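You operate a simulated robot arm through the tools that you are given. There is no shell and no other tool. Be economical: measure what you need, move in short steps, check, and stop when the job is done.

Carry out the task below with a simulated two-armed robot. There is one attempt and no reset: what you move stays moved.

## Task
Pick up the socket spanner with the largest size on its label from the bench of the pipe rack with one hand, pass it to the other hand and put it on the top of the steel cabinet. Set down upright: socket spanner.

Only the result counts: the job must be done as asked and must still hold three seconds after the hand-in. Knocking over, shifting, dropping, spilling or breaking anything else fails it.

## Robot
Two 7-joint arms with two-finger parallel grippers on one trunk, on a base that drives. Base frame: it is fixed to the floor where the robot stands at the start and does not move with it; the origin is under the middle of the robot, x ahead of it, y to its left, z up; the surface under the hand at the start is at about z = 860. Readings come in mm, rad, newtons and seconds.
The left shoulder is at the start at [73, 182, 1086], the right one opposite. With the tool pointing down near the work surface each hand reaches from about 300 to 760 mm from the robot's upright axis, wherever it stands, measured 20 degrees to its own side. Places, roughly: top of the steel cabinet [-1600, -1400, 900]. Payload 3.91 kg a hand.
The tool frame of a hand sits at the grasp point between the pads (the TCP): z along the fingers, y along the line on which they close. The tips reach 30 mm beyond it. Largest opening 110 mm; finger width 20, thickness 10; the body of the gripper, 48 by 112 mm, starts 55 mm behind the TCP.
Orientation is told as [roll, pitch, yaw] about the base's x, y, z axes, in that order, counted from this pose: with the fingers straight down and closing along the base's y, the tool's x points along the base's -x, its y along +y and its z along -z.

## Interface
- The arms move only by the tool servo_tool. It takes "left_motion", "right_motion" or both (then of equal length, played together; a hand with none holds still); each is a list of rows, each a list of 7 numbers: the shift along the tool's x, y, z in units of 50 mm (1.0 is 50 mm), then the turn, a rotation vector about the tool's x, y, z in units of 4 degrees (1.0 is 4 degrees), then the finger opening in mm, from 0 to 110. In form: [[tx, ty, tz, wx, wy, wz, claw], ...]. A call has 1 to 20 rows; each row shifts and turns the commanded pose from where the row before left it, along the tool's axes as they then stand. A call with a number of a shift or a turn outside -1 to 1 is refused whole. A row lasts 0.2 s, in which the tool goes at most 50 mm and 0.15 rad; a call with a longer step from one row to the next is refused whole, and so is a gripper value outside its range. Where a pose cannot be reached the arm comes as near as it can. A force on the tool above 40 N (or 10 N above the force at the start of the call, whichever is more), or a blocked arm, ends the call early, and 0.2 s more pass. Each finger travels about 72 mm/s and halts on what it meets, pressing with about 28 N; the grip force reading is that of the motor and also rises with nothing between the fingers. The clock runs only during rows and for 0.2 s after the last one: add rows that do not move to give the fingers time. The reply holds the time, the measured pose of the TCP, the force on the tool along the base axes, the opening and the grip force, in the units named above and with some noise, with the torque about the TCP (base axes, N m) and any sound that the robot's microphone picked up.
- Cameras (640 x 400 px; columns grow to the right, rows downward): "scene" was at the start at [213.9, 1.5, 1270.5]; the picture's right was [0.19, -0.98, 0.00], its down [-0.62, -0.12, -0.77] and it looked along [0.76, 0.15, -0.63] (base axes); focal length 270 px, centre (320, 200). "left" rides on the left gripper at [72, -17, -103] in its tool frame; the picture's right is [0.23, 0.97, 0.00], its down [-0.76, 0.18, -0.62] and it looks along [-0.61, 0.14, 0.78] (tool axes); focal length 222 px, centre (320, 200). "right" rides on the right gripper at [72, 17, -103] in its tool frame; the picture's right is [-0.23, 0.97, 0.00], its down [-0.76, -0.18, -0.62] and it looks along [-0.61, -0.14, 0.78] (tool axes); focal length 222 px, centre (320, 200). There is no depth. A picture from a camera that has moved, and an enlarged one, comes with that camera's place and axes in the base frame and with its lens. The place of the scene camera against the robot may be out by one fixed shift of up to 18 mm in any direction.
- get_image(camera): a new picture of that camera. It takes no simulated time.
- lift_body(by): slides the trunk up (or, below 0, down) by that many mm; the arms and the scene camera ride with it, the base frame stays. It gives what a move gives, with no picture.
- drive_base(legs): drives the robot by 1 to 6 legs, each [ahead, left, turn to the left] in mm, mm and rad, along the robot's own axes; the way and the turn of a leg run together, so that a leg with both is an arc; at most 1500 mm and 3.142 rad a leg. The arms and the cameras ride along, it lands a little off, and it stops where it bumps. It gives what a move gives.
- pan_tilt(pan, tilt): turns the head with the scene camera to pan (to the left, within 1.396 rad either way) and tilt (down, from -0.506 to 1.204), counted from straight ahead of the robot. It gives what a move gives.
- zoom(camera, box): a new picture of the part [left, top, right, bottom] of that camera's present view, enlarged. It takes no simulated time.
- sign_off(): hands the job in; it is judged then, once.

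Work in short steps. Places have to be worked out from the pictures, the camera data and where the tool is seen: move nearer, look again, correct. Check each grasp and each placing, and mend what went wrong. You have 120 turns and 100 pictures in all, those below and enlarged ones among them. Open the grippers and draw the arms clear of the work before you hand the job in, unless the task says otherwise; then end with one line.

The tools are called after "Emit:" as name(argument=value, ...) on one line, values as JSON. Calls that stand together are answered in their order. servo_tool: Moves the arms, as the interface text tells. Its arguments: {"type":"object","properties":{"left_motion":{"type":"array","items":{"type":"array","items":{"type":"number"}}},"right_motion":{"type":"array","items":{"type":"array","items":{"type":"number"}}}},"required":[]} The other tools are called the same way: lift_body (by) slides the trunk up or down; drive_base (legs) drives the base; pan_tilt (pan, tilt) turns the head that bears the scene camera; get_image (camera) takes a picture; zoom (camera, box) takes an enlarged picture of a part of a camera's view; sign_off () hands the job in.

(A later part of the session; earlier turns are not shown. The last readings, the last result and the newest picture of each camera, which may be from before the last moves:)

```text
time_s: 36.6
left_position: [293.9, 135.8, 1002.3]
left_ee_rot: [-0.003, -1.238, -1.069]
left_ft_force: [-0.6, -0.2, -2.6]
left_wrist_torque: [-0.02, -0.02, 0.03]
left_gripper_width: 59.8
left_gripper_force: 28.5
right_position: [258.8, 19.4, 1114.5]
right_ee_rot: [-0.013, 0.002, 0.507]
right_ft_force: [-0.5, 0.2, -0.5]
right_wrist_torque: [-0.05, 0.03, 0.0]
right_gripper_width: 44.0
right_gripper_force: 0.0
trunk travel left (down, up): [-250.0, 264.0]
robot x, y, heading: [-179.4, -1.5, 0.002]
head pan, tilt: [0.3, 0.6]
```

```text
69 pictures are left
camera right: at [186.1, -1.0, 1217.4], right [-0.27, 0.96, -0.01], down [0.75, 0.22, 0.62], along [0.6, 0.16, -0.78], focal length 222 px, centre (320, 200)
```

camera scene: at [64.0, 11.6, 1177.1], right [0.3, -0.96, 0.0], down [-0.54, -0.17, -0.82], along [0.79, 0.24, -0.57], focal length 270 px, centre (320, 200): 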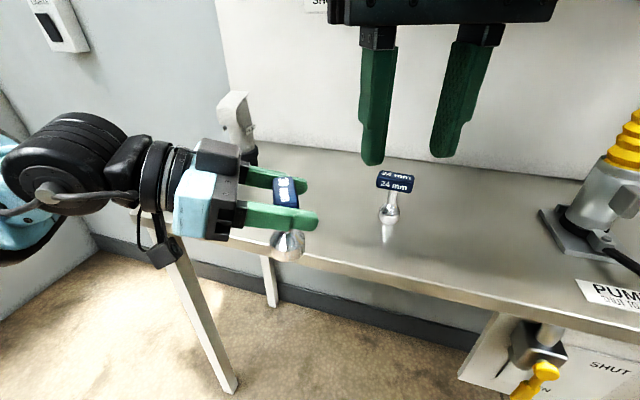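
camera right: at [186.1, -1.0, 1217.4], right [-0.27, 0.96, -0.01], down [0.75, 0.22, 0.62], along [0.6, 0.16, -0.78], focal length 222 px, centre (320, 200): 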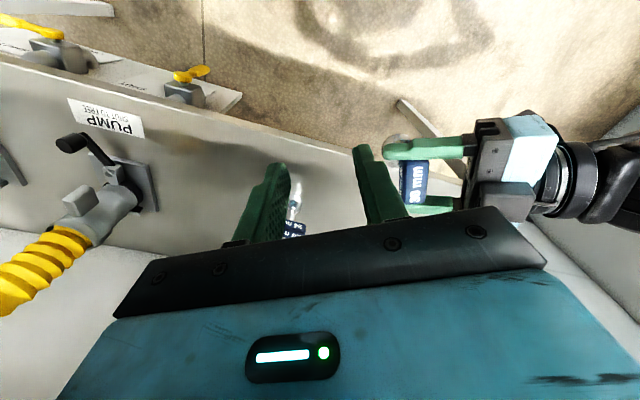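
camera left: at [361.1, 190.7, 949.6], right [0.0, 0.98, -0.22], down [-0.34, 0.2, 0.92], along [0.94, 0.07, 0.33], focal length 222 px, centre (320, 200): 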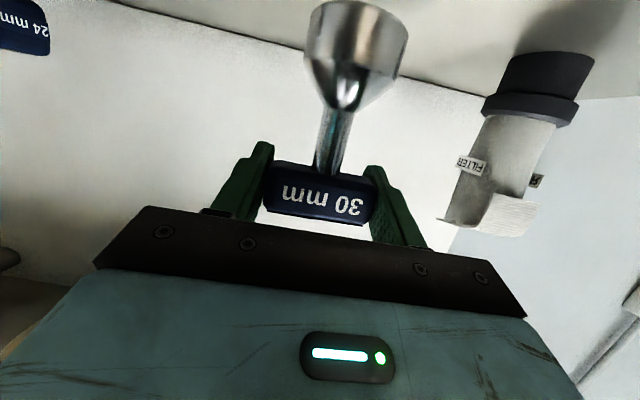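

The right camera confirms the handle at about [290, 136]. I move the right hand directly above it.

Emit:
servo_tool(right_motion=[[-0.578, 0.568, 0, 0, 0, 0, 44], [-0.578, 0.568, 0, 0, 0, 0, 44], [-0.578, 0.568, 0, 0, 0, 0, 44], [0, 0, 0, 0, 0, 0, 44]])

Emit:
get_image(camera="right")

Emit:
get_image(camera="scene")

```text
time_s: 37.8
left_position: [293.7, 136.4, 1003.2]
left_ee_rot: [-0.005, -1.238, -1.068]
left_ft_force: [0.8, 0.6, -2.3]
left_wrist_torque: [0.03, 0.0, -0.01]
left_gripper_width: 59.9
left_gripper_force: 28.4
right_position: [334.2, 78.2, 1132.4]
right_ee_rot: [0.06, -0.018, 0.396]
right_ft_force: [0.1, 0.2, 0.2]
right_wrist_torque: [0.05, 0.0, 0.02]
right_gripper_width: 44.0
right_gripper_force: 0.1
trunk travel left (down, up): [-250.0, 264.0]
robot x, y, heading: [-176.4, -0.1, 0.001]
head pan, tilt: [0.3, 0.6]
stopped in row 4 (right hand): the arm was blocked; the commanded pose is now the measured one
```

```text
68 pictures are left
camera right: at [260.4, 58.5, 1235.1], right [-0.17, 0.98, 0.06], down [0.78, 0.09, 0.62], along [0.61, 0.15, -0.78], focal length 222 px, centre (320, 200)
```

right: 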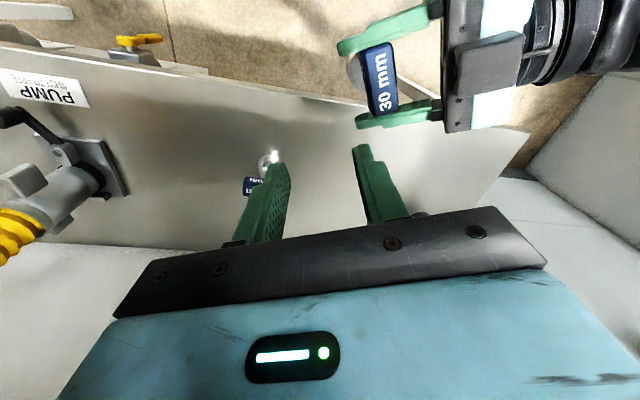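

```text
67 pictures are left
camera scene: at [64.3, 11.3, 1177.2], right [0.3, -0.95, 0.0], down [-0.54, -0.17, -0.83], along [0.79, 0.25, -0.56], focal length 270 px, centre (320, 200)
```

scene: 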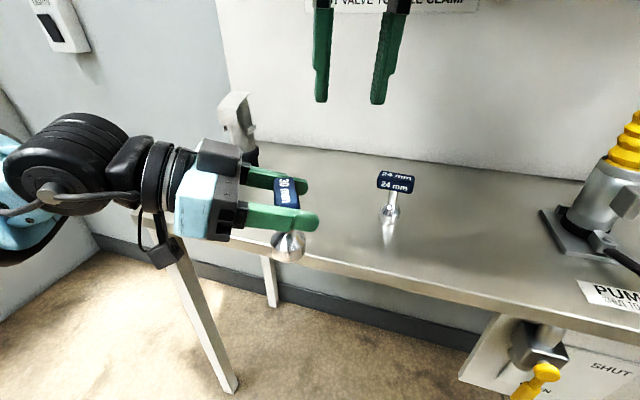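

The right arm was blocked, most likely forearm against head with the hand this far to the left. I withdraw it and will shift the handover point to the right and lower, over free floor, by backing off from the bench.

Emit:
servo_tool(right_motion=[[0.54, -0.467, 0, 0, 0, 0, 44], [0.54, -0.467, 0, 0, 0, 0, 44], [0.54, -0.467, 0, 0, 0, 0, 44], [0.54, -0.467, 0, 0, 0, 0, 44], [0.54, -0.467, 0, 0, 0, 0, 44], [0, 0, 0, 0, 0, 0, 44]])

Emit:
drive_base(legs=[[-220, 0, 0]])

```text
time_s: 39.2
left_position: [293.8, 136.1, 1002.0]
left_ee_rot: [-0.005, -1.24, -1.072]
left_ft_force: [-0.3, -0.5, -2.3]
left_wrist_torque: [-0.02, 0.0, -0.01]
left_gripper_width: 59.6
left_gripper_force: 28.5
right_position: [250.3, -77.6, 1122.4]
right_ee_rot: [0.057, -0.015, 0.398]
right_ft_force: [-0.6, -0.8, 0.9]
right_wrist_torque: [0.02, 0.02, -0.05]
right_gripper_width: 44.0
right_gripper_force: 0.0
trunk travel left (down, up): [-250.0, 264.0]
robot x, y, heading: [-179.1, 0.5, -0.003]
head pan, tilt: [0.3, 0.6]
```

```text
time_s: 40.9
left_position: [70.5, 137.5, 1003.0]
left_ee_rot: [-0.001, -1.24, -1.07]
left_ft_force: [0.2, -0.2, -1.1]
left_wrist_torque: [-0.01, -0.01, -0.03]
left_gripper_width: 59.7
left_gripper_force: 27.9
right_position: [28.6, -78.4, 1123.4]
right_ee_rot: [0.056, -0.017, 0.4]
right_ft_force: [0.0, -0.3, 0.5]
right_wrist_torque: [-0.03, -0.02, 0.0]
right_gripper_width: 43.9
right_gripper_force: 0.0
trunk travel left (down, up): [-250.0, 264.0]
robot x, y, heading: [-400.0, 1.1, 0.002]
head pan, tilt: [0.3, 0.6]
```

I move the left hand with the spanner to the middle and lower, while the right hand makes room.

Emit:
servo_tool(left_motion=[[0, -0.088, 0.61, 0, 0, 0, 30], [0, -0.088, 0.61, 0, 0, 0, 30], [0, -0.088, 0.61, 0, 0, 0, 30], [0, -0.088, 0.61, 0, 0, 0, 30], [0, -0.088, 0.61, 0, 0, 0, 30], [0, 0, 0, 0, 0, 0, 30]], right_motion=[[0.17, -0.405, 0, 0, 0, 0, 44], [0.17, -0.405, 0, 0, 0, 0, 44], [0.17, -0.405, 0, 0, 0, 0, 44], [0.17, -0.405, 0, 0, 0, 0, 44], [0.17, -0.405, 0, 0, 0, 0, 44], [0, 0, 0, 0, 0, 0, 44]])

```text
time_s: 42.3
left_position: [122.4, 0.8, 953.4]
left_ee_rot: [-0.006, -1.239, -1.068]
left_ft_force: [-1.0, 0.6, -2.5]
left_wrist_torque: [-0.02, 0.01, 0.0]
left_gripper_width: 60.0
left_gripper_force: 28.0
right_position: [30.2, -187.7, 1118.5]
right_ee_rot: [0.056, -0.015, 0.399]
right_ft_force: [0.1, 0.9, 0.0]
right_wrist_torque: [0.01, 0.01, 0.02]
right_gripper_width: 44.1
right_gripper_force: 0.1
trunk travel left (down, up): [-250.0, 264.0]
robot x, y, heading: [-400.6, 0.5, -0.0]
head pan, tilt: [0.3, 0.6]
```

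The left hand got there fully. I square up the right hand's orientation (roll and pitch 0, yaw 0.50).

Emit:
servo_tool(right_motion=[[0, 0, 0, 0.33, 0.255, -0.73, 44], [0, 0, 0, 0.33, 0.255, -0.73, 44], [0, 0, 0, 0, 0, 0, 44]])

```text
time_s: 43.1
left_position: [120.9, 0.5, 954.4]
left_ee_rot: [-0.004, -1.239, -1.069]
left_ft_force: [0.1, 0.2, -2.8]
left_wrist_torque: [-0.02, 0.01, 0.02]
left_gripper_width: 59.9
left_gripper_force: 28.0
right_position: [29.2, -187.2, 1117.7]
right_ee_rot: [0.011, 0.017, 0.504]
right_ft_force: [-0.1, -0.2, -1.1]
right_wrist_torque: [0.0, 0.01, 0.02]
right_gripper_width: 43.8
right_gripper_force: 0.1
trunk travel left (down, up): [-250.0, 264.0]
robot x, y, heading: [-400.0, -3.3, 0.002]
head pan, tilt: [0.3, 0.6]
```

Now I move the right hand above the handle.

Emit:
servo_tool(right_motion=[[-0.686, 0.481, 0.06, 0, 0, 0, 44], [-0.686, 0.481, 0.06, 0, 0, 0, 44], [-0.686, 0.481, 0.06, 0, 0, 0, 44], [-0.686, 0.481, 0.06, 0, 0, 0, 44], [-0.686, 0.481, 0.06, 0, 0, 0, 44], [0, 0, 0, 0, 0, 0, 44]])

Emit:
get_image(camera="right")

Emit:
get_image(camera="scene")

```text
time_s: 44.5
left_position: [120.5, 0.2, 954.3]
left_ee_rot: [-0.003, -1.236, -1.068]
left_ft_force: [0.2, -0.2, -1.6]
left_wrist_torque: [0.01, 0.03, 0.02]
left_gripper_width: 59.7
left_gripper_force: 28.2
right_position: [121.0, -0.9, 1099.3]
right_ee_rot: [0.01, 0.015, 0.503]
right_ft_force: [0.0, -0.3, 0.2]
right_wrist_torque: [0.01, 0.0, -0.02]
right_gripper_width: 43.9
right_gripper_force: 0.1
trunk travel left (down, up): [-250.0, 264.0]
robot x, y, heading: [-397.0, 1.1, 0.005]
head pan, tilt: [0.3, 0.6]
```

```text
66 pictures are left
camera right: at [50.2, -21.9, 1203.7], right [-0.27, 0.96, 0.01], down [0.76, 0.21, 0.61], along [0.59, 0.17, -0.79], focal length 222 px, centre (320, 200)
```

right: 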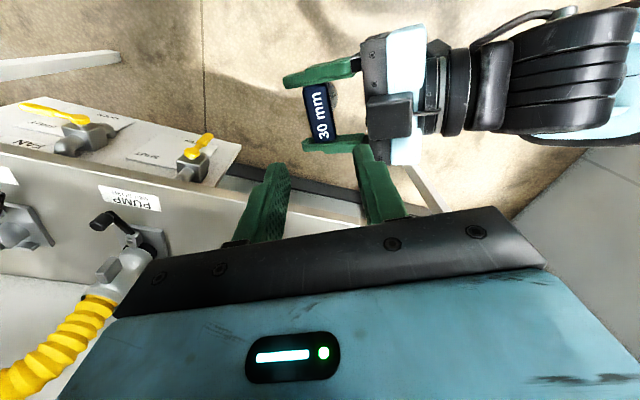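

```text
65 pictures are left
camera scene: at [-158.1, 11.0, 1177.2], right [0.3, -0.95, 0.0], down [-0.54, -0.17, -0.83], along [0.79, 0.25, -0.56], focal length 270 px, centre (320, 200)
```

scene: 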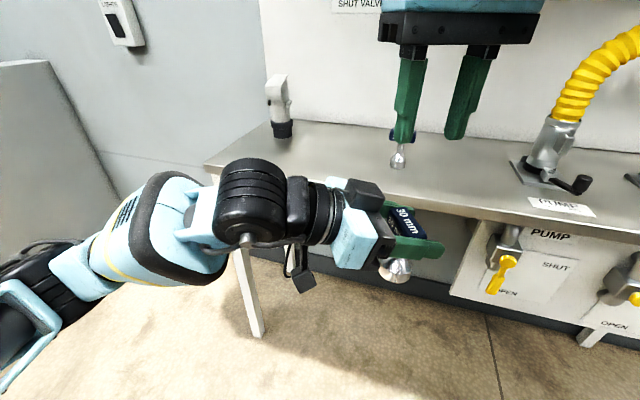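

The right hand is straight above the handle. I descend 70 mm and check alignment.

Emit:
servo_tool(right_motion=[[0, 0.02, 0.47, 0, 0, 0, 44], [0, 0, 0.47, 0, 0, 0, 44], [0, 0, 0.46, 0, 0, 0, 44], [0, 0, 0, 0, 0, 0, 44]])

Emit:
get_image(camera="right")

Emit:
zoom(camera="scene", box=[300, 50, 520, 300])

```text
time_s: 45.5
left_position: [121.7, 0.4, 953.4]
left_ee_rot: [-0.003, -1.239, -1.067]
left_ft_force: [0.4, 0.0, -2.8]
left_wrist_torque: [-0.02, 0.01, -0.03]
left_gripper_width: 59.8
left_gripper_force: 28.4
right_position: [119.0, 1.9, 1031.2]
right_ee_rot: [0.01, 0.015, 0.501]
right_ft_force: [0.4, 0.4, 0.2]
right_wrist_torque: [0.02, 0.0, -0.04]
right_gripper_width: 43.8
right_gripper_force: 0.0
trunk travel left (down, up): [-250.0, 264.0]
robot x, y, heading: [-395.7, -2.1, -0.001]
head pan, tilt: [0.3, 0.6]
```

```text
64 pictures are left
camera right: at [48.5, -19.1, 1135.8], right [-0.27, 0.96, 0.01], down [0.76, 0.21, 0.61], along [0.59, 0.17, -0.79], focal length 222 px, centre (320, 200)
```

right: 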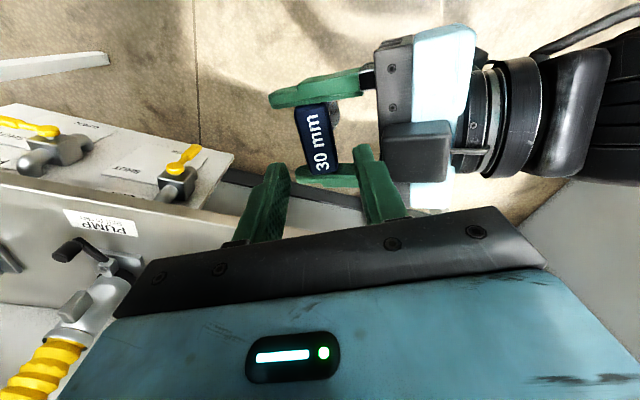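

```text
1.60 times, centred on (410, 175) of scene
camera zoom: at [-158.2, 11.8, 1177.2], right [0.3, -0.95, 0.0], down [-0.54, -0.17, -0.83], along [0.79, 0.25, -0.56], focal length 432 px, centre (176, 240)
```

zoom: 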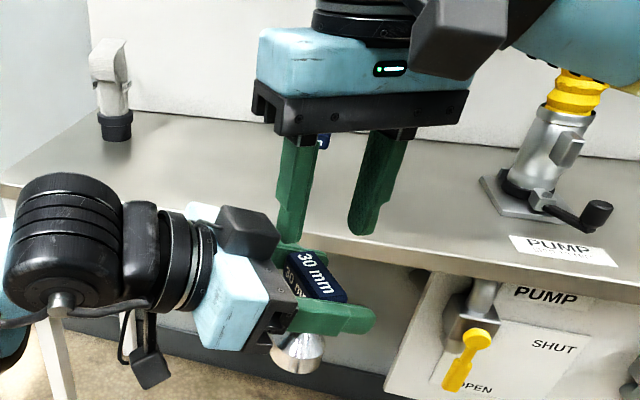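

The handle is about 2.5 mm off toward the tool's -y; I correct that and descend to z 976, shallow on the handle.

Emit:
servo_tool(right_motion=[[0, -0.05, 0.3, 0, 0, 0, 44], [0, 0, 0.3, 0, 0, 0, 44], [0, 0, 0.25, 0, 0, 0, 44], [0, 0, 0.25, 0, 0, 0, 44], [0, 0, 0, 0, 0, 0, 44]])

Emit:
get_image(camera="right")

Emit:
zoom(camera="scene", box=[320, 100, 500, 300])

```text
time_s: 46.7
left_position: [120.5, -0.4, 954.7]
left_ee_rot: [-0.001, -1.238, -1.069]
left_ft_force: [0.8, 0.4, -2.0]
left_wrist_torque: [0.01, 0.02, 0.0]
left_gripper_width: 60.0
left_gripper_force: 27.6
right_position: [118.6, -0.2, 975.5]
right_ee_rot: [0.01, 0.017, 0.504]
right_ft_force: [-1.0, 0.3, 0.2]
right_wrist_torque: [0.03, 0.01, 0.01]
right_gripper_width: 44.1
right_gripper_force: 0.0
trunk travel left (down, up): [-250.0, 264.0]
robot x, y, heading: [-399.9, 0.3, 0.003]
head pan, tilt: [0.3, 0.6]
```

```text
62 pictures are left
camera right: at [48.7, -22.0, 1080.2], right [-0.27, 0.96, 0.01], down [0.76, 0.21, 0.61], along [0.58, 0.17, -0.79], focal length 222 px, centre (320, 200)
```

right: 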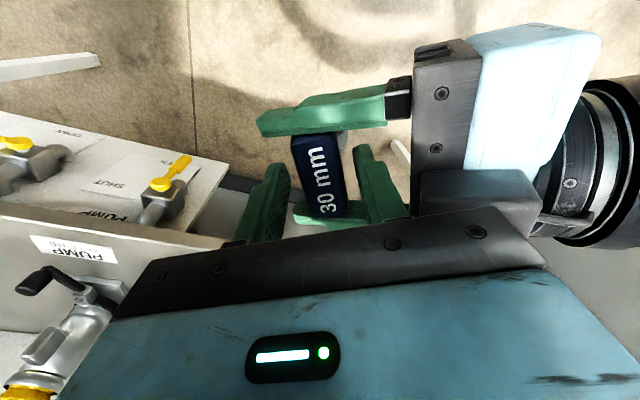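

```text
2.00 times, centred on (410, 200) of scene
camera zoom: at [-158.1, 11.7, 1177.1], right [0.3, -0.95, 0.0], down [-0.54, -0.17, -0.83], along [0.79, 0.25, -0.56], focal length 539 px, centre (140, 200)
```

zoom: 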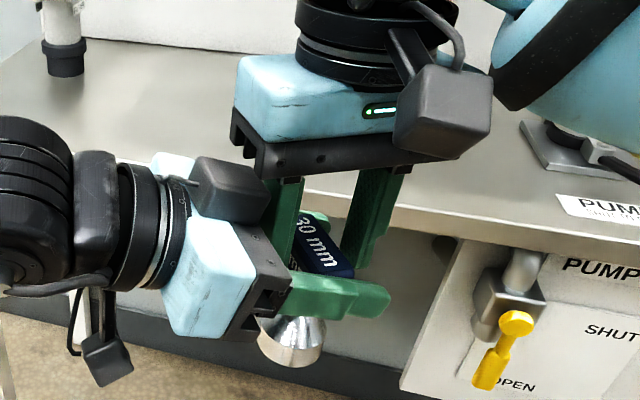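

The handle sits between the right fingers with no contact. I close the right gripper.

Emit:
servo_tool(right_motion=[[0, 0, 0, 0, 0, 0, 30], [0, 0, 0, 0, 0, 0, 20], [0, 0, 0, 0, 0, 0, 5], [0, 0, 0, 0, 0, 0, 5], [0, 0, 0, 0, 0, 0, 5]])

Emit:
get_image(camera="right")

```text
time_s: 47.9
left_position: [120.3, 1.0, 954.4]
left_ee_rot: [-0.007, -1.24, -1.069]
left_ft_force: [6.0, -11.5, -1.5]
left_wrist_torque: [-0.26, -0.21, 0.35]
left_gripper_width: 59.7
left_gripper_force: 28.3
right_position: [118.3, -0.7, 976.0]
right_ee_rot: [0.011, 0.016, 0.505]
right_ft_force: [-6.4, 11.3, -0.3]
right_wrist_torque: [0.5, 0.33, -0.34]
right_gripper_width: 25.6
right_gripper_force: 27.6
trunk travel left (down, up): [-250.0, 264.0]
robot x, y, heading: [-399.9, -0.9, 0.0]
head pan, tilt: [0.3, 0.6]
```

```text
60 pictures are left
camera right: at [48.4, -21.7, 1080.4], right [-0.27, 0.96, 0.01], down [0.76, 0.21, 0.61], along [0.58, 0.17, -0.79], focal length 222 px, centre (320, 200)
```

right: 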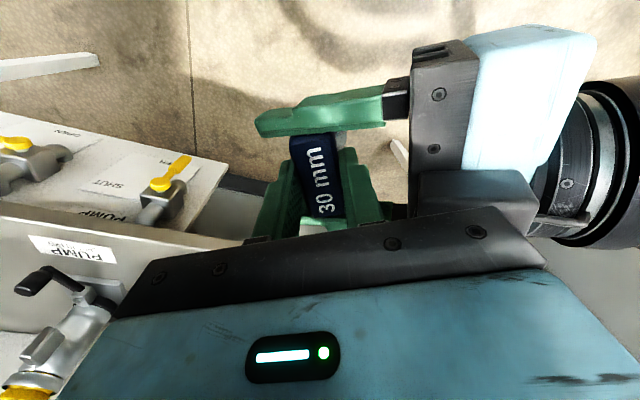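

The right grip holds at 25.6 mm with 28 N. I open the left hand and check the spanner stays.

Emit:
servo_tool(left_motion=[[0, 0, 0, 0, 0, 0, 70], [0, 0, 0, 0, 0, 0, 85], [0, 0, 0, 0, 0, 0, 100], [0, 0, 0, 0, 0, 0, 100]])

Emit:
get_image(camera="right")

```text
time_s: 48.9
left_position: [121.4, -0.7, 954.5]
left_ee_rot: [-0.004, -1.238, -1.067]
left_ft_force: [1.3, 0.6, 0.7]
left_wrist_torque: [0.03, -0.01, 0.0]
left_gripper_width: 100.0
left_gripper_force: 0.2
right_position: [120.5, -1.8, 975.7]
right_ee_rot: [0.01, 0.016, 0.503]
right_ft_force: [-0.4, 0.3, -1.1]
right_wrist_torque: [0.0, 0.01, 0.02]
right_gripper_width: 25.4
right_gripper_force: 28.3
trunk travel left (down, up): [-250.0, 264.0]
robot x, y, heading: [-403.6, 2.0, 0.005]
head pan, tilt: [0.3, 0.6]
```

```text
59 pictures are left
camera right: at [48.8, -22.1, 1080.3], right [-0.27, 0.96, 0.01], down [0.76, 0.21, 0.61], along [0.58, 0.17, -0.79], focal length 222 px, centre (320, 200)
```

right: 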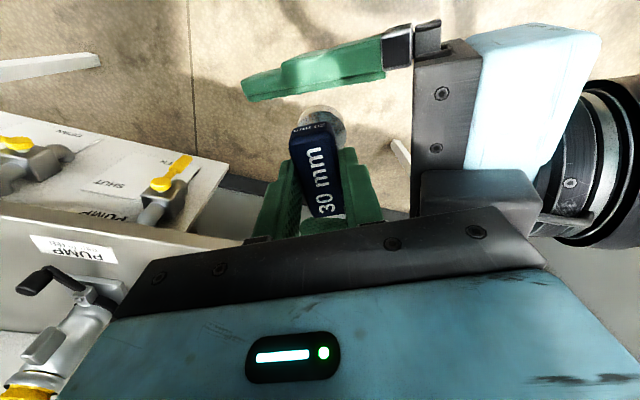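

The right hand holds the spanner alone. I retract the left hand along its own axis.

Emit:
servo_tool(left_motion=[[0, 0, -0.4, 0, 0, 0, 100], [0, 0, -0.5, 0, 0, 0, 100], [0, 0, -0.7, 0, 0, 0, 100], [0, 0, -0.7, 0, 0, 0, 100], [0, 0, -0.7, 0, 0, 0, 100], [0, 0, 0, 0, 0, 0, 100]])

Emit:
get_image(camera="scene")

```text
time_s: 50.3
left_position: [52.4, 121.9, 1003.0]
left_ee_rot: [-0.003, -1.238, -1.069]
left_ft_force: [-0.1, 0.1, 0.9]
left_wrist_torque: [0.0, -0.01, -0.04]
left_gripper_width: 99.9
left_gripper_force: 0.1
right_position: [120.0, -1.5, 975.8]
right_ee_rot: [0.011, 0.016, 0.502]
right_ft_force: [0.6, 0.5, 1.0]
right_wrist_torque: [0.01, -0.01, -0.03]
right_gripper_width: 25.5
right_gripper_force: 27.4
trunk travel left (down, up): [-250.0, 264.0]
robot x, y, heading: [-401.7, -2.2, 0.003]
head pan, tilt: [0.3, 0.6]
```

```text
58 pictures are left
camera scene: at [-157.6, 11.4, 1177.0], right [0.3, -0.95, 0.0], down [-0.54, -0.17, -0.82], along [0.79, 0.25, -0.57], focal length 270 px, centre (320, 200)
```

scene: 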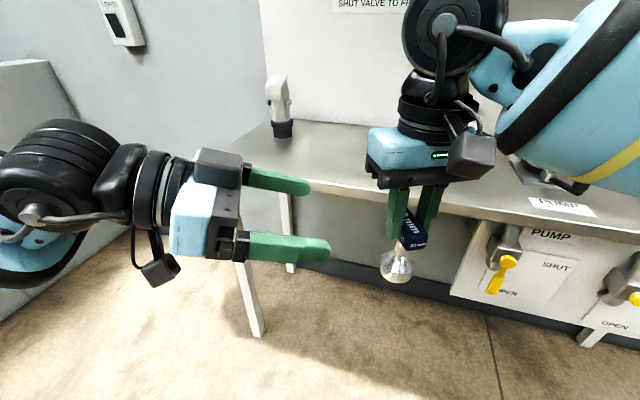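

The spanner hangs upright in the right hand. I raise the trunk and look to the right before turning toward the cabinet.

Emit:
lift_body(by=100)

Emit:
pan_tilt(pan=-1.39, tilt=0.35)

Emit:
get_image(camera="scene")

```text
time_s: 51.6
left_position: [53.3, 122.8, 1101.4]
left_ee_rot: [-0.008, -1.238, -1.065]
left_ft_force: [0.4, 0.2, 0.3]
left_wrist_torque: [-0.01, 0.01, -0.02]
left_gripper_width: 99.8
left_gripper_force: 0.1
right_position: [119.0, -0.4, 1075.0]
right_ee_rot: [0.011, 0.016, 0.504]
right_ft_force: [-0.3, -1.0, -2.3]
right_wrist_torque: [0.03, 0.0, -0.03]
right_gripper_width: 25.7
right_gripper_force: 27.9
trunk travel left (down, up): [-350.0, 164.0]
robot x, y, heading: [-398.1, -1.0, 0.002]
head pan, tilt: [0.3, 0.6]
```

```text
time_s: 53.4
left_position: [53.0, 124.3, 1101.5]
left_ee_rot: [-0.004, -1.239, -1.068]
left_ft_force: [-0.3, 0.2, -0.1]
left_wrist_torque: [-0.01, 0.01, 0.01]
left_gripper_width: 100.1
left_gripper_force: 0.0
right_position: [119.4, -1.2, 1075.7]
right_ee_rot: [0.011, 0.016, 0.503]
right_ft_force: [0.2, 0.2, -2.5]
right_wrist_torque: [-0.01, 0.0, 0.0]
right_gripper_width: 25.5
right_gripper_force: 28.0
trunk travel left (down, up): [-350.0, 164.0]
robot x, y, heading: [-401.4, 1.6, 0.001]
head pan, tilt: [-1.389, 0.351]
```

```text
57 pictures are left
camera scene: at [-252.6, -106.2, 1300.8], right [-0.98, -0.18, 0.0], down [-0.06, 0.34, -0.94], along [0.17, -0.92, -0.34], focal length 270 px, centre (320, 200)
```

scene: 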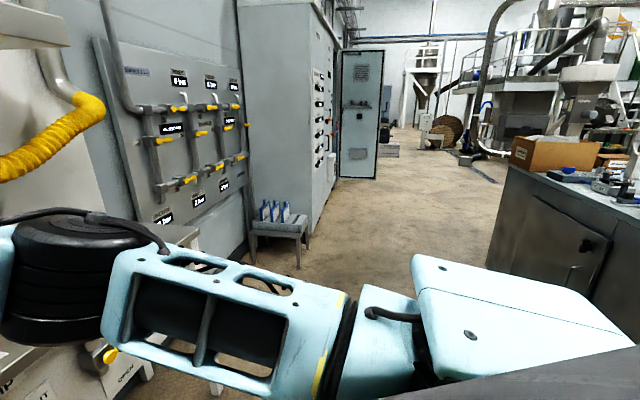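

The cabinet is back right with items on its top. I turn the robot right by 2.0 rad in place and look.

Emit:
drive_base(legs=[[0, 0, -2.0]])

Emit:
pan_tilt(pan=-0.25, tilt=0.35)

Emit:
get_image(camera="scene")

```text
time_s: 58.6
left_position: [-478.8, -464.1, 1102.1]
left_ee_rot: [-0.003, -1.239, -3.074]
left_ft_force: [1.0, -0.3, -0.1]
left_wrist_torque: [0.0, -0.02, 0.04]
left_gripper_width: 99.9
left_gripper_force: 0.0
right_position: [-618.6, -471.2, 1074.4]
right_ee_rot: [0.011, 0.016, -1.505]
right_ft_force: [-0.3, 0.3, -2.6]
right_wrist_torque: [0.02, 0.0, -0.01]
right_gripper_width: 25.7
right_gripper_force: 28.3
trunk travel left (down, up): [-350.0, 164.0]
robot x, y, heading: [-401.1, -0.3, -2.009]
head pan, tilt: [-1.389, 0.351]
```

```text
time_s: 59.9
left_position: [-478.3, -463.2, 1101.9]
left_ee_rot: [-0.002, -1.239, -3.076]
left_ft_force: [-0.4, 0.0, 0.7]
left_wrist_torque: [0.04, -0.01, -0.01]
left_gripper_width: 100.1
left_gripper_force: 0.1
right_position: [-619.6, -472.0, 1074.6]
right_ee_rot: [0.011, 0.016, -1.504]
right_ft_force: [-0.7, -0.4, -2.5]
right_wrist_torque: [0.0, 0.0, -0.01]
right_gripper_width: 25.6
right_gripper_force: 28.5
trunk travel left (down, up): [-350.0, 164.0]
robot x, y, heading: [-401.1, -1.7, -2.004]
head pan, tilt: [-0.25, 0.351]
```

```text
56 pictures are left
camera scene: at [-516.2, -206.8, 1300.8], right [-0.77, 0.63, 0.0], down [0.22, 0.27, -0.94], along [-0.59, -0.73, -0.34], focal length 270 px, centre (320, 200)
```

scene: 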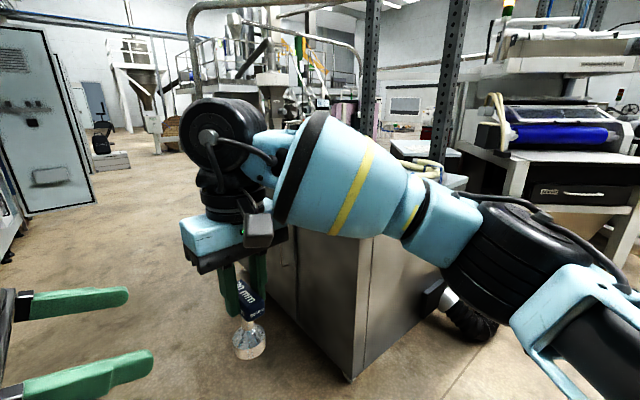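

The cabinet's near corner is at about (-1234, -860), and it extends to about y -2000 with its front along x ≈ -1234. I turn to face it squarely (heading π), then sidestep left along it.

Emit:
drive_base(legs=[[0, 0, -1.137], [0, 1150, 0]])

Emit:
pan_tilt(pan=0.25, tilt=0.4)

Emit:
get_image(camera="scene")

```text
time_s: 72.9
left_position: [-870.7, -1237.6, 1102.6]
left_ee_rot: [-0.003, -1.239, 2.055]
left_ft_force: [0.6, 0.9, 0.0]
left_wrist_torque: [-0.03, 0.05, 0.03]
left_gripper_width: 100.1
left_gripper_force: 0.1
right_position: [-935.7, -1110.4, 1075.7]
right_ee_rot: [0.01, 0.016, -2.655]
right_ft_force: [0.1, 0.7, -1.5]
right_wrist_torque: [-0.02, -0.01, 0.03]
right_gripper_width: 25.7
right_gripper_force: 27.6
trunk travel left (down, up): [-350.0, 164.0]
robot x, y, heading: [-418.6, -1120.5, 3.123]
head pan, tilt: [-0.25, 0.351]
```

```text
time_s: 73.8
left_position: [-870.2, -1235.9, 1102.7]
left_ee_rot: [-0.004, -1.24, 2.054]
left_ft_force: [-0.4, -0.3, 0.2]
left_wrist_torque: [-0.01, 0.0, -0.03]
left_gripper_width: 100.0
left_gripper_force: 0.0
right_position: [-934.6, -1109.9, 1075.5]
right_ee_rot: [0.01, 0.016, -2.656]
right_ft_force: [0.1, -0.2, -2.9]
right_wrist_torque: [-0.05, 0.0, 0.0]
right_gripper_width: 25.7
right_gripper_force: 28.0
trunk travel left (down, up): [-350.0, 164.0]
robot x, y, heading: [-414.6, -1120.3, 3.125]
head pan, tilt: [0.25, 0.4]
```

```text
55 pictures are left
camera scene: at [-639.7, -1154.9, 1296.3], right [-0.23, 0.97, 0.0], down [0.38, 0.09, -0.92], along [-0.9, -0.21, -0.39], focal length 270 px, centre (320, 200)
```

scene: 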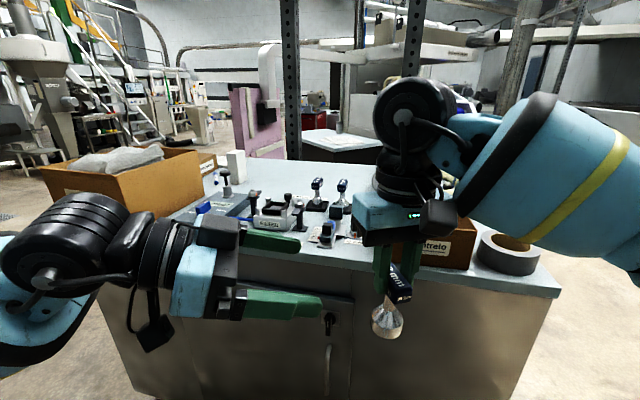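

The cabinet top carries several items. I retract the left hand further, raise the trunk, and look down on the top for a free spot.

Emit:
servo_tool(left_motion=[[0, 0, -0.8, 0, 0, 0, 60], [0, 0, -0.8, 0, 0, 0, 60], [0, 0, -0.8, 0, 0, 0, 60], [0, 0, 0, 0, 0, 0, 60]])

Emit:
lift_body(by=150)

Emit:
pan_tilt(pan=0.1, tilt=0.6)

Emit:
get_image(camera="scene")

Emit:
get_image(camera="right")

```text
time_s: 74.8
left_position: [-860.5, -1263.9, 1111.6]
left_ee_rot: [-0.008, -1.239, 2.062]
left_ft_force: [0.2, -1.4, -1.4]
left_wrist_torque: [-0.03, -0.05, 0.01]
left_gripper_width: 60.1
left_gripper_force: 0.1
left hand out of reach, approached as far as the arm can: row 1, 2, 3
right_position: [-935.9, -1111.1, 1074.2]
right_ee_rot: [0.01, 0.015, -2.656]
right_ft_force: [-0.1, -0.4, -3.0]
right_wrist_torque: [-0.01, 0.0, -0.01]
right_gripper_width: 25.7
right_gripper_force: 27.8
trunk travel left (down, up): [-350.0, 164.0]
robot x, y, heading: [-416.0, -1118.2, 3.126]
head pan, tilt: [0.25, 0.4]
```

```text
time_s: 76.6
left_position: [-776.1, -1261.9, 1393.6]
left_ee_rot: [1.051, -1.237, 1.05]
left_ft_force: [-0.8, -0.1, 0.4]
left_wrist_torque: [0.01, -0.01, -0.02]
left_gripper_width: 60.0
left_gripper_force: 0.1
right_position: [-936.1, -1111.3, 1224.2]
right_ee_rot: [0.013, 0.018, -2.657]
right_ft_force: [-0.3, -0.3, -2.1]
right_wrist_torque: [0.0, -0.04, 0.02]
right_gripper_width: 25.6
right_gripper_force: 28.1
trunk travel left (down, up): [-500.0, 14.0]
robot x, y, heading: [-415.5, -1119.6, 3.121]
head pan, tilt: [0.25, 0.4]
```

```text
time_s: 77.3
left_position: [-776.2, -1262.7, 1394.8]
left_ee_rot: [1.057, -1.238, 1.045]
left_ft_force: [0.3, -1.0, 0.0]
left_wrist_torque: [0.01, -0.01, -0.01]
left_gripper_width: 59.9
left_gripper_force: 0.1
right_position: [-935.9, -1111.7, 1223.7]
right_ee_rot: [0.012, 0.015, -2.657]
right_ft_force: [-0.2, 0.4, -2.4]
right_wrist_torque: [0.01, 0.01, 0.0]
right_gripper_width: 25.7
right_gripper_force: 28.3
trunk travel left (down, up): [-500.0, 14.0]
robot x, y, heading: [-418.6, -1120.3, 3.127]
head pan, tilt: [0.099, 0.6]
```

```text
54 pictures are left
camera scene: at [-535.9, -1142.7, 1452.4], right [-0.08, 1.0, 0.0], down [0.56, 0.05, -0.83], along [-0.82, -0.07, -0.56], focal length 270 px, centre (320, 200)
```

scene: 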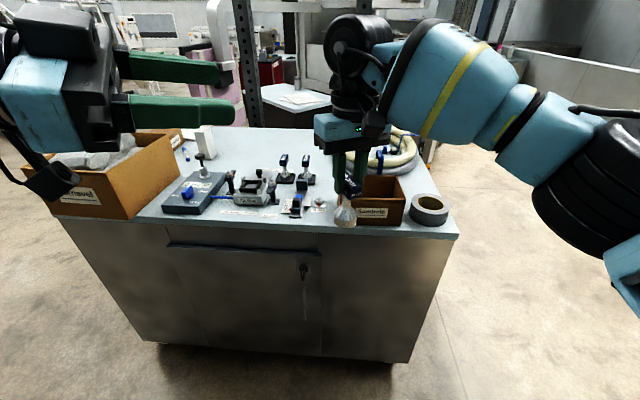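

```text
53 pictures are left
camera right: at [-866.3, -1093.9, 1329.6], right [0.25, -0.97, 0.01], down [-0.77, -0.2, 0.61], along [-0.59, -0.16, -0.79], focal length 222 px, centre (320, 200)
```

right: 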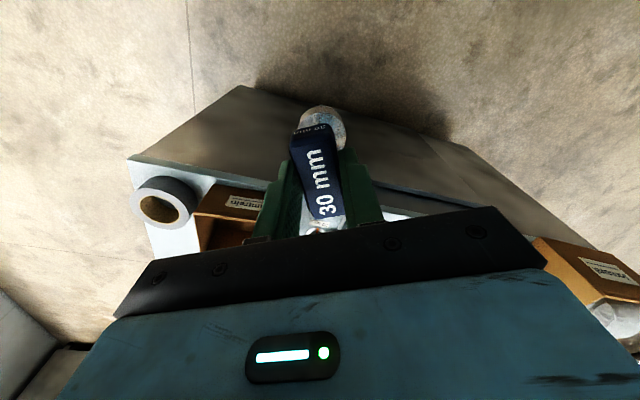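

I zoom onto the cabinet top to find free space.

Emit:
zoom(camera="scene", box=[40, 110, 470, 250])

Emit:
zoom(camera="scene", box=[170, 120, 350, 230])

```text
1.49 times, centred on (255, 180) of scene
camera zoom: at [-535.9, -1142.7, 1452.4], right [-0.08, 1.0, 0.0], down [0.56, 0.05, -0.83], along [-0.82, -0.07, -0.56], focal length 401 px, centre (417, 230)
```

zoom: 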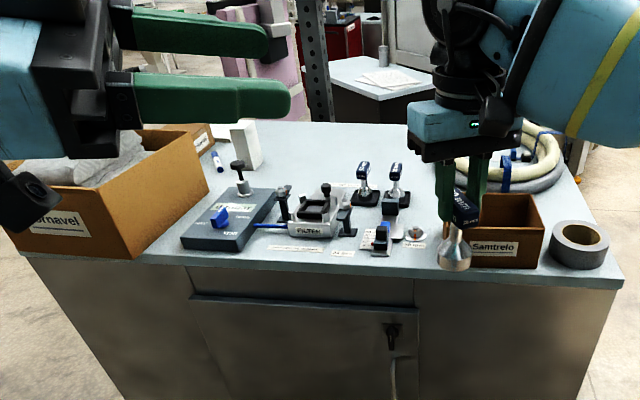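

```text
3.56 times, centred on (260, 175) of scene
camera zoom: at [-535.9, -1142.7, 1452.4], right [-0.08, 1.0, 0.0], down [0.56, 0.05, -0.83], along [-0.82, -0.07, -0.56], focal length 959 px, centre (533, 289)
```

zoom: 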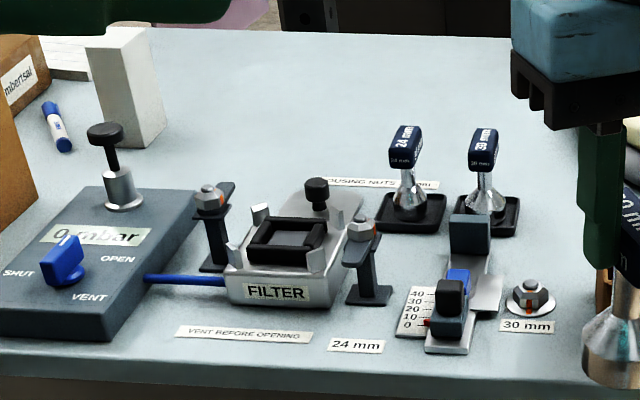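

Free gaps seem to exist between the 30 mm tray/nut and the cardboard box, hidden behind the right hand. I move that hand aside to the right and look again.

Emit:
servo_tool(right_motion=[[0.386, -0.7, 0, 0, 0, 0, 5], [0.386, -0.7, 0, 0, 0, 0, 5], [0.386, -0.7, 0, 0, 0, 0, 5], [0.386, -0.7, 0, 0, 0, 0, 5], [0.386, -0.7, 0, 0, 0, 0, 5], [0, 0, 0, 0, 0, 0, 5]])

Emit:
zoom(camera="scene", box=[200, 100, 460, 250])

```text
time_s: 78.7
left_position: [-775.1, -1263.1, 1393.6]
left_ee_rot: [1.058, -1.238, 1.044]
left_ft_force: [-0.2, -0.8, -0.4]
left_wrist_torque: [-0.05, -0.01, -0.04]
left_gripper_width: 60.0
left_gripper_force: 0.0
right_position: [-930.9, -913.2, 1223.4]
right_ee_rot: [0.011, 0.017, -2.656]
right_ft_force: [-0.2, 0.2, -2.4]
right_wrist_torque: [0.03, 0.03, -0.01]
right_gripper_width: 25.6
right_gripper_force: 27.7
trunk travel left (down, up): [-500.0, 14.0]
robot x, y, heading: [-415.6, -1119.7, 3.125]
head pan, tilt: [0.099, 0.6]
```

```text
2.46 times, centred on (330, 175) of scene
camera zoom: at [-536.0, -1143.4, 1452.4], right [-0.08, 1.0, 0.0], down [0.56, 0.05, -0.82], along [-0.82, -0.07, -0.57], focal length 664 px, centre (295, 262)
```

zoom: 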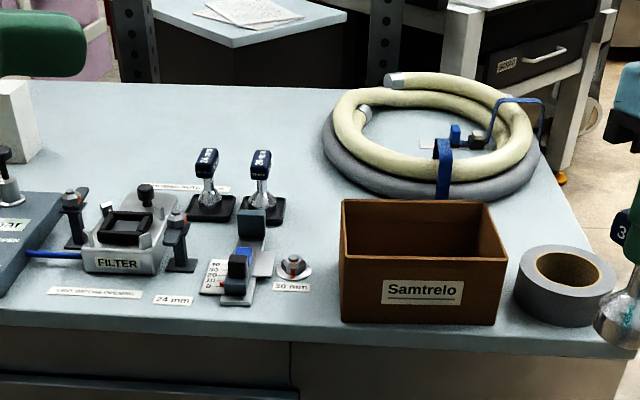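

A free spot lies between the 30 mm tray and the cardboard box, near (-1425, -1203), with about 20 mm clearance each side of the socket. I drive so that it is in the right hand's reach, keeping the spanner high.

Emit:
drive_base(legs=[[0, 303, 0.016], [300, 0, 0]])

Emit:
pan_tilt(pan=-0.3, tilt=0.75)

Emit:
get_image(camera="scene")

Emit:
get_image(camera="right")

```text
time_s: 83.6
left_position: [-1074.7, -1574.4, 1394.5]
left_ee_rot: [1.058, -1.238, 1.061]
left_ft_force: [-0.8, -0.3, -0.5]
left_wrist_torque: [0.0, 0.01, -0.04]
left_gripper_width: 60.2
left_gripper_force: 0.0
right_position: [-1236.2, -1228.7, 1223.6]
right_ee_rot: [0.01, 0.017, -2.64]
right_ft_force: [0.1, -0.9, -2.1]
right_wrist_torque: [-0.03, 0.02, -0.04]
right_gripper_width: 25.5
right_gripper_force: 27.5
trunk travel left (down, up): [-500.0, 14.0]
robot x, y, heading: [-714.8, -1428.4, 3.139]
head pan, tilt: [0.099, 0.6]
```

```text
time_s: 84.5
left_position: [-1074.0, -1574.7, 1394.0]
left_ee_rot: [1.058, -1.235, 1.06]
left_ft_force: [-0.6, 0.3, -0.1]
left_wrist_torque: [-0.03, -0.02, -0.05]
left_gripper_width: 60.1
left_gripper_force: 0.0
right_position: [-1236.3, -1227.9, 1223.5]
right_ee_rot: [0.012, 0.018, -2.642]
right_ft_force: [-0.2, 0.2, -2.9]
right_wrist_torque: [-0.01, 0.03, -0.01]
right_gripper_width: 25.4
right_gripper_force: 28.0
trunk travel left (down, up): [-500.0, 14.0]
robot x, y, heading: [-717.9, -1423.6, 3.144]
head pan, tilt: [-0.3, 0.75]
```

```text
49 pictures are left
camera scene: at [-827.9, -1418.0, 1439.6], right [0.3, 0.96, 0.0], down [0.65, -0.2, -0.73], along [-0.7, 0.22, -0.68], focal length 270 px, centre (320, 200)
```

scene: 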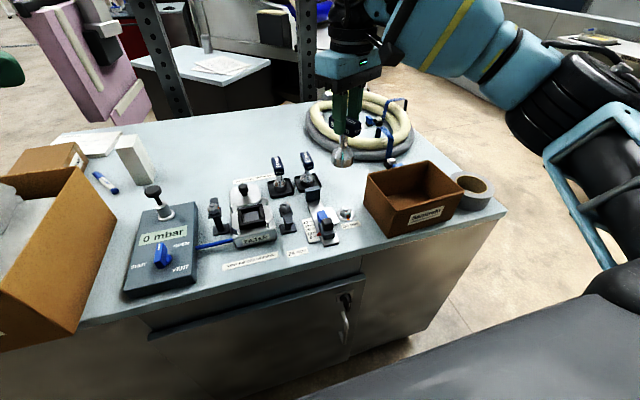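

```text
48 pictures are left
camera right: at [-1167.6, -1208.7, 1328.9], right [0.27, -0.96, 0.01], down [-0.76, -0.21, 0.61], along [-0.59, -0.17, -0.79], focal length 222 px, centre (320, 200)
```

right: 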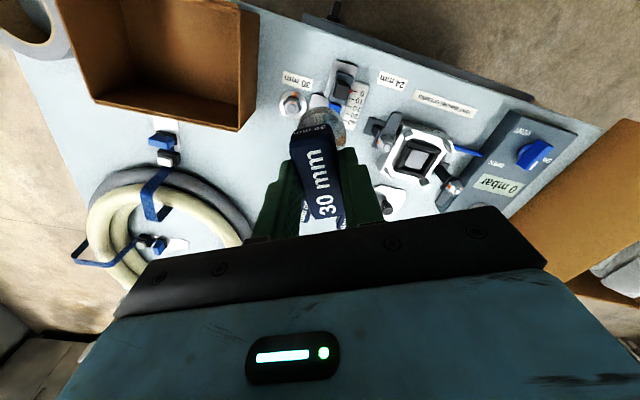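

From the wrist camera, the area behind the cardboard box is open. I choose (-1410, -1170), at least 90 mm from everything. I drive 70 mm closer.

Emit:
drive_base(legs=[[70, 0, 0]])

```text
time_s: 85.5
left_position: [-1142.8, -1574.9, 1393.9]
left_ee_rot: [1.061, -1.239, 1.06]
left_ft_force: [-0.5, 0.3, -0.1]
left_wrist_torque: [-0.02, -0.01, -0.02]
left_gripper_width: 59.9
left_gripper_force: 0.0
right_position: [-1304.8, -1228.5, 1224.7]
right_ee_rot: [0.012, 0.017, -2.638]
right_ft_force: [-0.6, 0.0, -0.8]
right_wrist_torque: [0.02, -0.04, 0.03]
right_gripper_width: 25.5
right_gripper_force: 28.3
trunk travel left (down, up): [-500.0, 14.0]
robot x, y, heading: [-783.9, -1428.9, -3.138]
head pan, tilt: [-0.3, 0.75]
```

I move the right hand over the spot, then lower partway and look.

Emit:
servo_tool(right_motion=[[-0.43, -0.677, 0, 0, 0, 0, 5], [-0.43, -0.677, 0, 0, 0, 0, 5], [-0.42, -0.676, 0, 0, 0, 0, 5], [0, 0, 0.7, 0, 0, 0, 5], [0, 0, 0.7, 0, 0, 0, 5], [0, 0, 0.5, 0, 0, 0, 5], [0, 0, 0, 0, 0, 0, 5]])

Emit:
get_image(camera="right")

Emit:
zoom(camera="scene", box=[220, 60, 480, 240])

```text
time_s: 87.1
left_position: [-1142.3, -1575.8, 1394.2]
left_ee_rot: [1.062, -1.239, 1.06]
left_ft_force: [-0.5, 0.0, 0.3]
left_wrist_torque: [-0.02, 0.0, -0.03]
left_gripper_width: 60.2
left_gripper_force: 0.1
right_position: [-1348.9, -1204.7, 1129.2]
right_ee_rot: [0.012, 0.017, -2.639]
right_ft_force: [0.9, -0.3, -2.3]
right_wrist_torque: [0.01, -0.02, 0.0]
right_gripper_width: 25.6
right_gripper_force: 28.3
right hand out of reach, approached as far as the arm can: row 2, 3
trunk travel left (down, up): [-500.0, 14.0]
robot x, y, heading: [-784.8, -1426.7, -3.139]
head pan, tilt: [-0.3, 0.75]
```

```text
47 pictures are left
camera right: at [-1279.7, -1186.5, 1233.2], right [0.27, -0.96, 0.01], down [-0.76, -0.21, 0.61], along [-0.59, -0.17, -0.79], focal length 222 px, centre (320, 200)
```

right: 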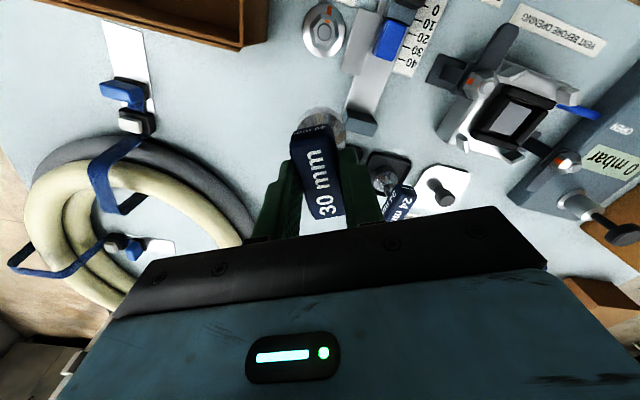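

```text
2.22 times, centred on (350, 150) of scene
camera zoom: at [-896.3, -1418.2, 1439.6], right [0.29, 0.96, 0.0], down [0.65, -0.2, -0.73], along [-0.7, 0.22, -0.68], focal length 599 px, centre (253, 311)
```

zoom: 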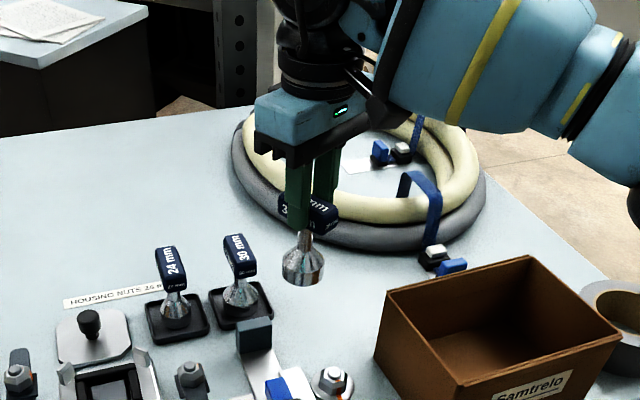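

The hand stopped about 60 mm short because the trunk is high. I lower the trunk 60 mm, then make the rest of the move.

Emit:
lift_body(by=-60)

Emit:
servo_tool(right_motion=[[-0.243, -0.4, 0, 0, 0, 0, 5], [-0.243, -0.4, 0, 0, 0, 0, 5], [-0.243, -0.4, 0, 0, 0, 0, 5], [0, 0, 0, 0, 0, 0, 5]])

Emit:
get_image(camera="right")

```text
time_s: 88.1
left_position: [-1142.4, -1577.7, 1334.4]
left_ee_rot: [1.063, -1.238, 1.057]
left_ft_force: [0.8, -0.7, 0.0]
left_wrist_torque: [0.02, 0.02, 0.03]
left_gripper_width: 59.8
left_gripper_force: 0.0
right_position: [-1349.9, -1205.5, 1071.5]
right_ee_rot: [0.012, 0.015, -2.64]
right_ft_force: [0.6, -0.9, -2.1]
right_wrist_torque: [0.01, 0.0, 0.0]
right_gripper_width: 25.6
right_gripper_force: 28.1
trunk travel left (down, up): [-440.0, 74.0]
robot x, y, heading: [-785.6, -1425.9, -3.138]
head pan, tilt: [-0.3, 0.75]
```

```text
time_s: 89.1
left_position: [-1143.2, -1575.2, 1333.4]
left_ee_rot: [1.06, -1.238, 1.061]
left_ft_force: [0.7, -0.1, -0.3]
left_wrist_torque: [-0.02, -0.05, 0.0]
left_gripper_width: 60.2
left_gripper_force: 0.1
right_position: [-1391.4, -1183.7, 1071.0]
right_ee_rot: [0.013, 0.015, -2.64]
right_ft_force: [0.0, -0.3, -2.2]
right_wrist_torque: [0.02, -0.02, 0.01]
right_gripper_width: 25.7
right_gripper_force: 28.1
right hand out of reach, approached as far as the arm can: row 3
trunk travel left (down, up): [-440.0, 74.0]
robot x, y, heading: [-784.5, -1425.4, -3.138]
head pan, tilt: [-0.3, 0.75]
```

```text
45 pictures are left
camera right: at [-1322.3, -1162.9, 1175.4], right [0.27, -0.96, 0.01], down [-0.76, -0.21, 0.61], along [-0.59, -0.17, -0.79], focal length 222 px, centre (320, 200)
```

right: 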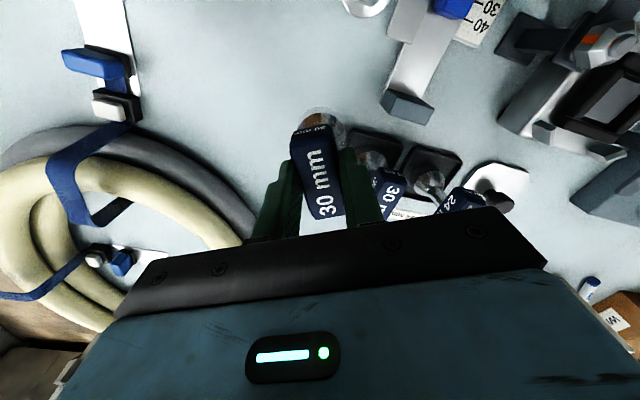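

The point below is clear, with the trays about 55 mm off to one side. I shift 22 mm away from them and lower 30 mm.

Emit:
servo_tool(right_motion=[[0, 0, 0.3, 0, 0, 0, 5], [0, 0, 0.3, 0, 0, 0, 5], [0.21, -0.386, 0, 0, 0, 0, 5], [0, 0, 0, 0, 0, 0, 5]])

Emit:
get_image(camera="right")

Emit:
zoom(camera="scene", box=[220, 60, 480, 240])

```text
time_s: 90.1
left_position: [-1143.2, -1575.5, 1333.8]
left_ee_rot: [1.059, -1.238, 1.063]
left_ft_force: [-0.1, -0.4, 0.2]
left_wrist_torque: [0.01, 0.02, 0.02]
left_gripper_width: 60.1
left_gripper_force: 0.0
right_position: [-1389.4, -1170.9, 1042.3]
right_ee_rot: [0.01, 0.016, -2.642]
right_ft_force: [-0.2, -0.9, -3.3]
right_wrist_torque: [0.03, 0.0, -0.01]
right_gripper_width: 25.7
right_gripper_force: 28.1
right hand out of reach, approached as far as the arm can: row 3
trunk travel left (down, up): [-440.0, 74.0]
robot x, y, heading: [-785.8, -1430.5, -3.134]
head pan, tilt: [-0.3, 0.75]
```

```text
44 pictures are left
camera right: at [-1320.6, -1151.3, 1146.0], right [0.27, -0.96, 0.01], down [-0.77, -0.21, 0.61], along [-0.59, -0.17, -0.79], focal length 222 px, centre (320, 200)
```

right: 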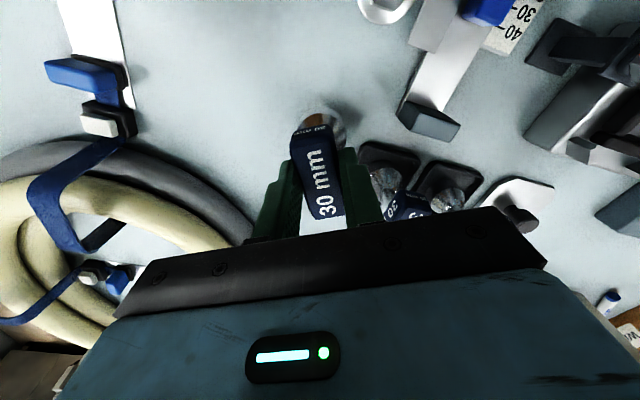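

```text
2.22 times, centred on (350, 150) of scene
camera zoom: at [-958.3, -1418.5, 1367.5], right [0.29, 0.96, 0.0], down [0.65, -0.2, -0.73], along [-0.7, 0.22, -0.68], focal length 599 px, centre (253, 311)
```

zoom: 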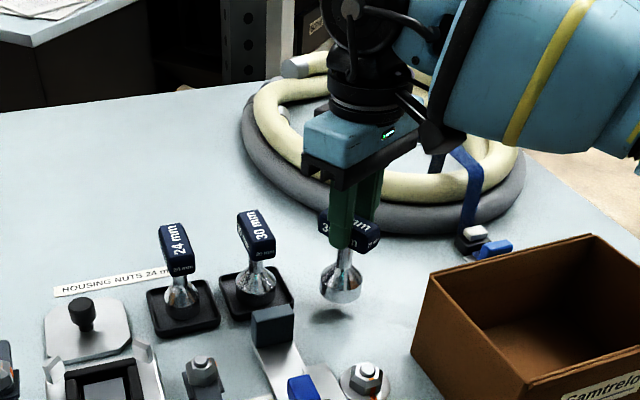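

The spanner hangs upright over a clear spot. I lower it 26 mm in small rows and watch the force.

Emit:
servo_tool(right_motion=[[0, 0, 0.13, 0, 0, 0, 5], [0, 0, 0.13, 0, 0, 0, 5], [0, 0, 0.13, 0, 0, 0, 5], [0, 0, 0.13, 0, 0, 0, 5], [0, 0, 0, 0, 0, 0, 5]])

Emit:
zoom(camera="scene", box=[300, 120, 420, 210])

```text
time_s: 91.3
left_position: [-1140.0, -1576.1, 1335.4]
left_ee_rot: [1.068, -1.236, 1.054]
left_ft_force: [-1.0, -0.9, 0.6]
left_wrist_torque: [-0.03, 0.02, -0.01]
left_gripper_width: 60.1
left_gripper_force: 0.0
right_position: [-1387.4, -1170.1, 1020.2]
right_ee_rot: [0.007, 0.006, -2.64]
right_ft_force: [-4.8, 5.9, 32.5]
right_wrist_torque: [0.75, -0.12, 0.1]
right_gripper_width: 25.4
right_gripper_force: 27.7
trunk travel left (down, up): [-440.0, 74.0]
robot x, y, heading: [-783.0, -1426.9, -3.142]
head pan, tilt: [-0.3, 0.75]
```

```text
4.44 times, centred on (360, 165) of scene
camera zoom: at [-955.3, -1418.7, 1368.4], right [0.29, 0.96, 0.0], down [0.65, -0.2, -0.73], along [-0.7, 0.22, -0.68], focal length 1198 px, centre (142, 356)
```

zoom: 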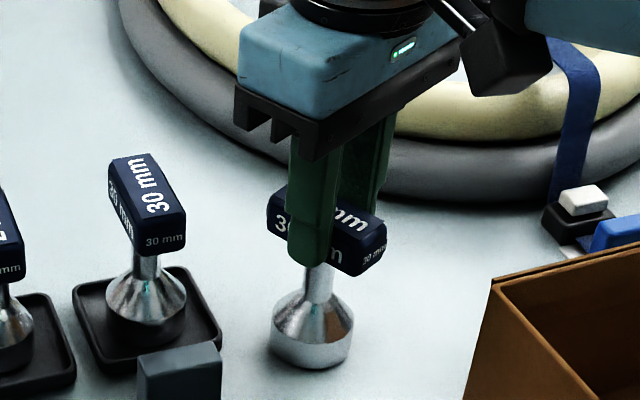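

It is in contact with the top (32 N). I ease the hand up about 3 mm to take off the pressure before releasing.

Emit:
servo_tool(right_motion=[[0, 0, -0.06, 0, 0, 0, 5], [0, 0, 0, 0, 0, 0, 5]])

```text
time_s: 91.9
left_position: [-1141.4, -1576.1, 1333.6]
left_ee_rot: [1.066, -1.235, 1.058]
left_ft_force: [0.4, 0.7, -0.8]
left_wrist_torque: [0.0, 0.01, -0.01]
left_gripper_width: 60.2
left_gripper_force: 0.0
right_position: [-1388.2, -1170.9, 1020.4]
right_ee_rot: [0.007, 0.01, -2.637]
right_ft_force: [-6.5, 5.3, 27.2]
right_wrist_torque: [0.56, 0.1, 0.11]
right_gripper_width: 25.4
right_gripper_force: 27.8
trunk travel left (down, up): [-440.0, 74.0]
robot x, y, heading: [-787.0, -1429.7, -3.141]
head pan, tilt: [-0.3, 0.75]
```

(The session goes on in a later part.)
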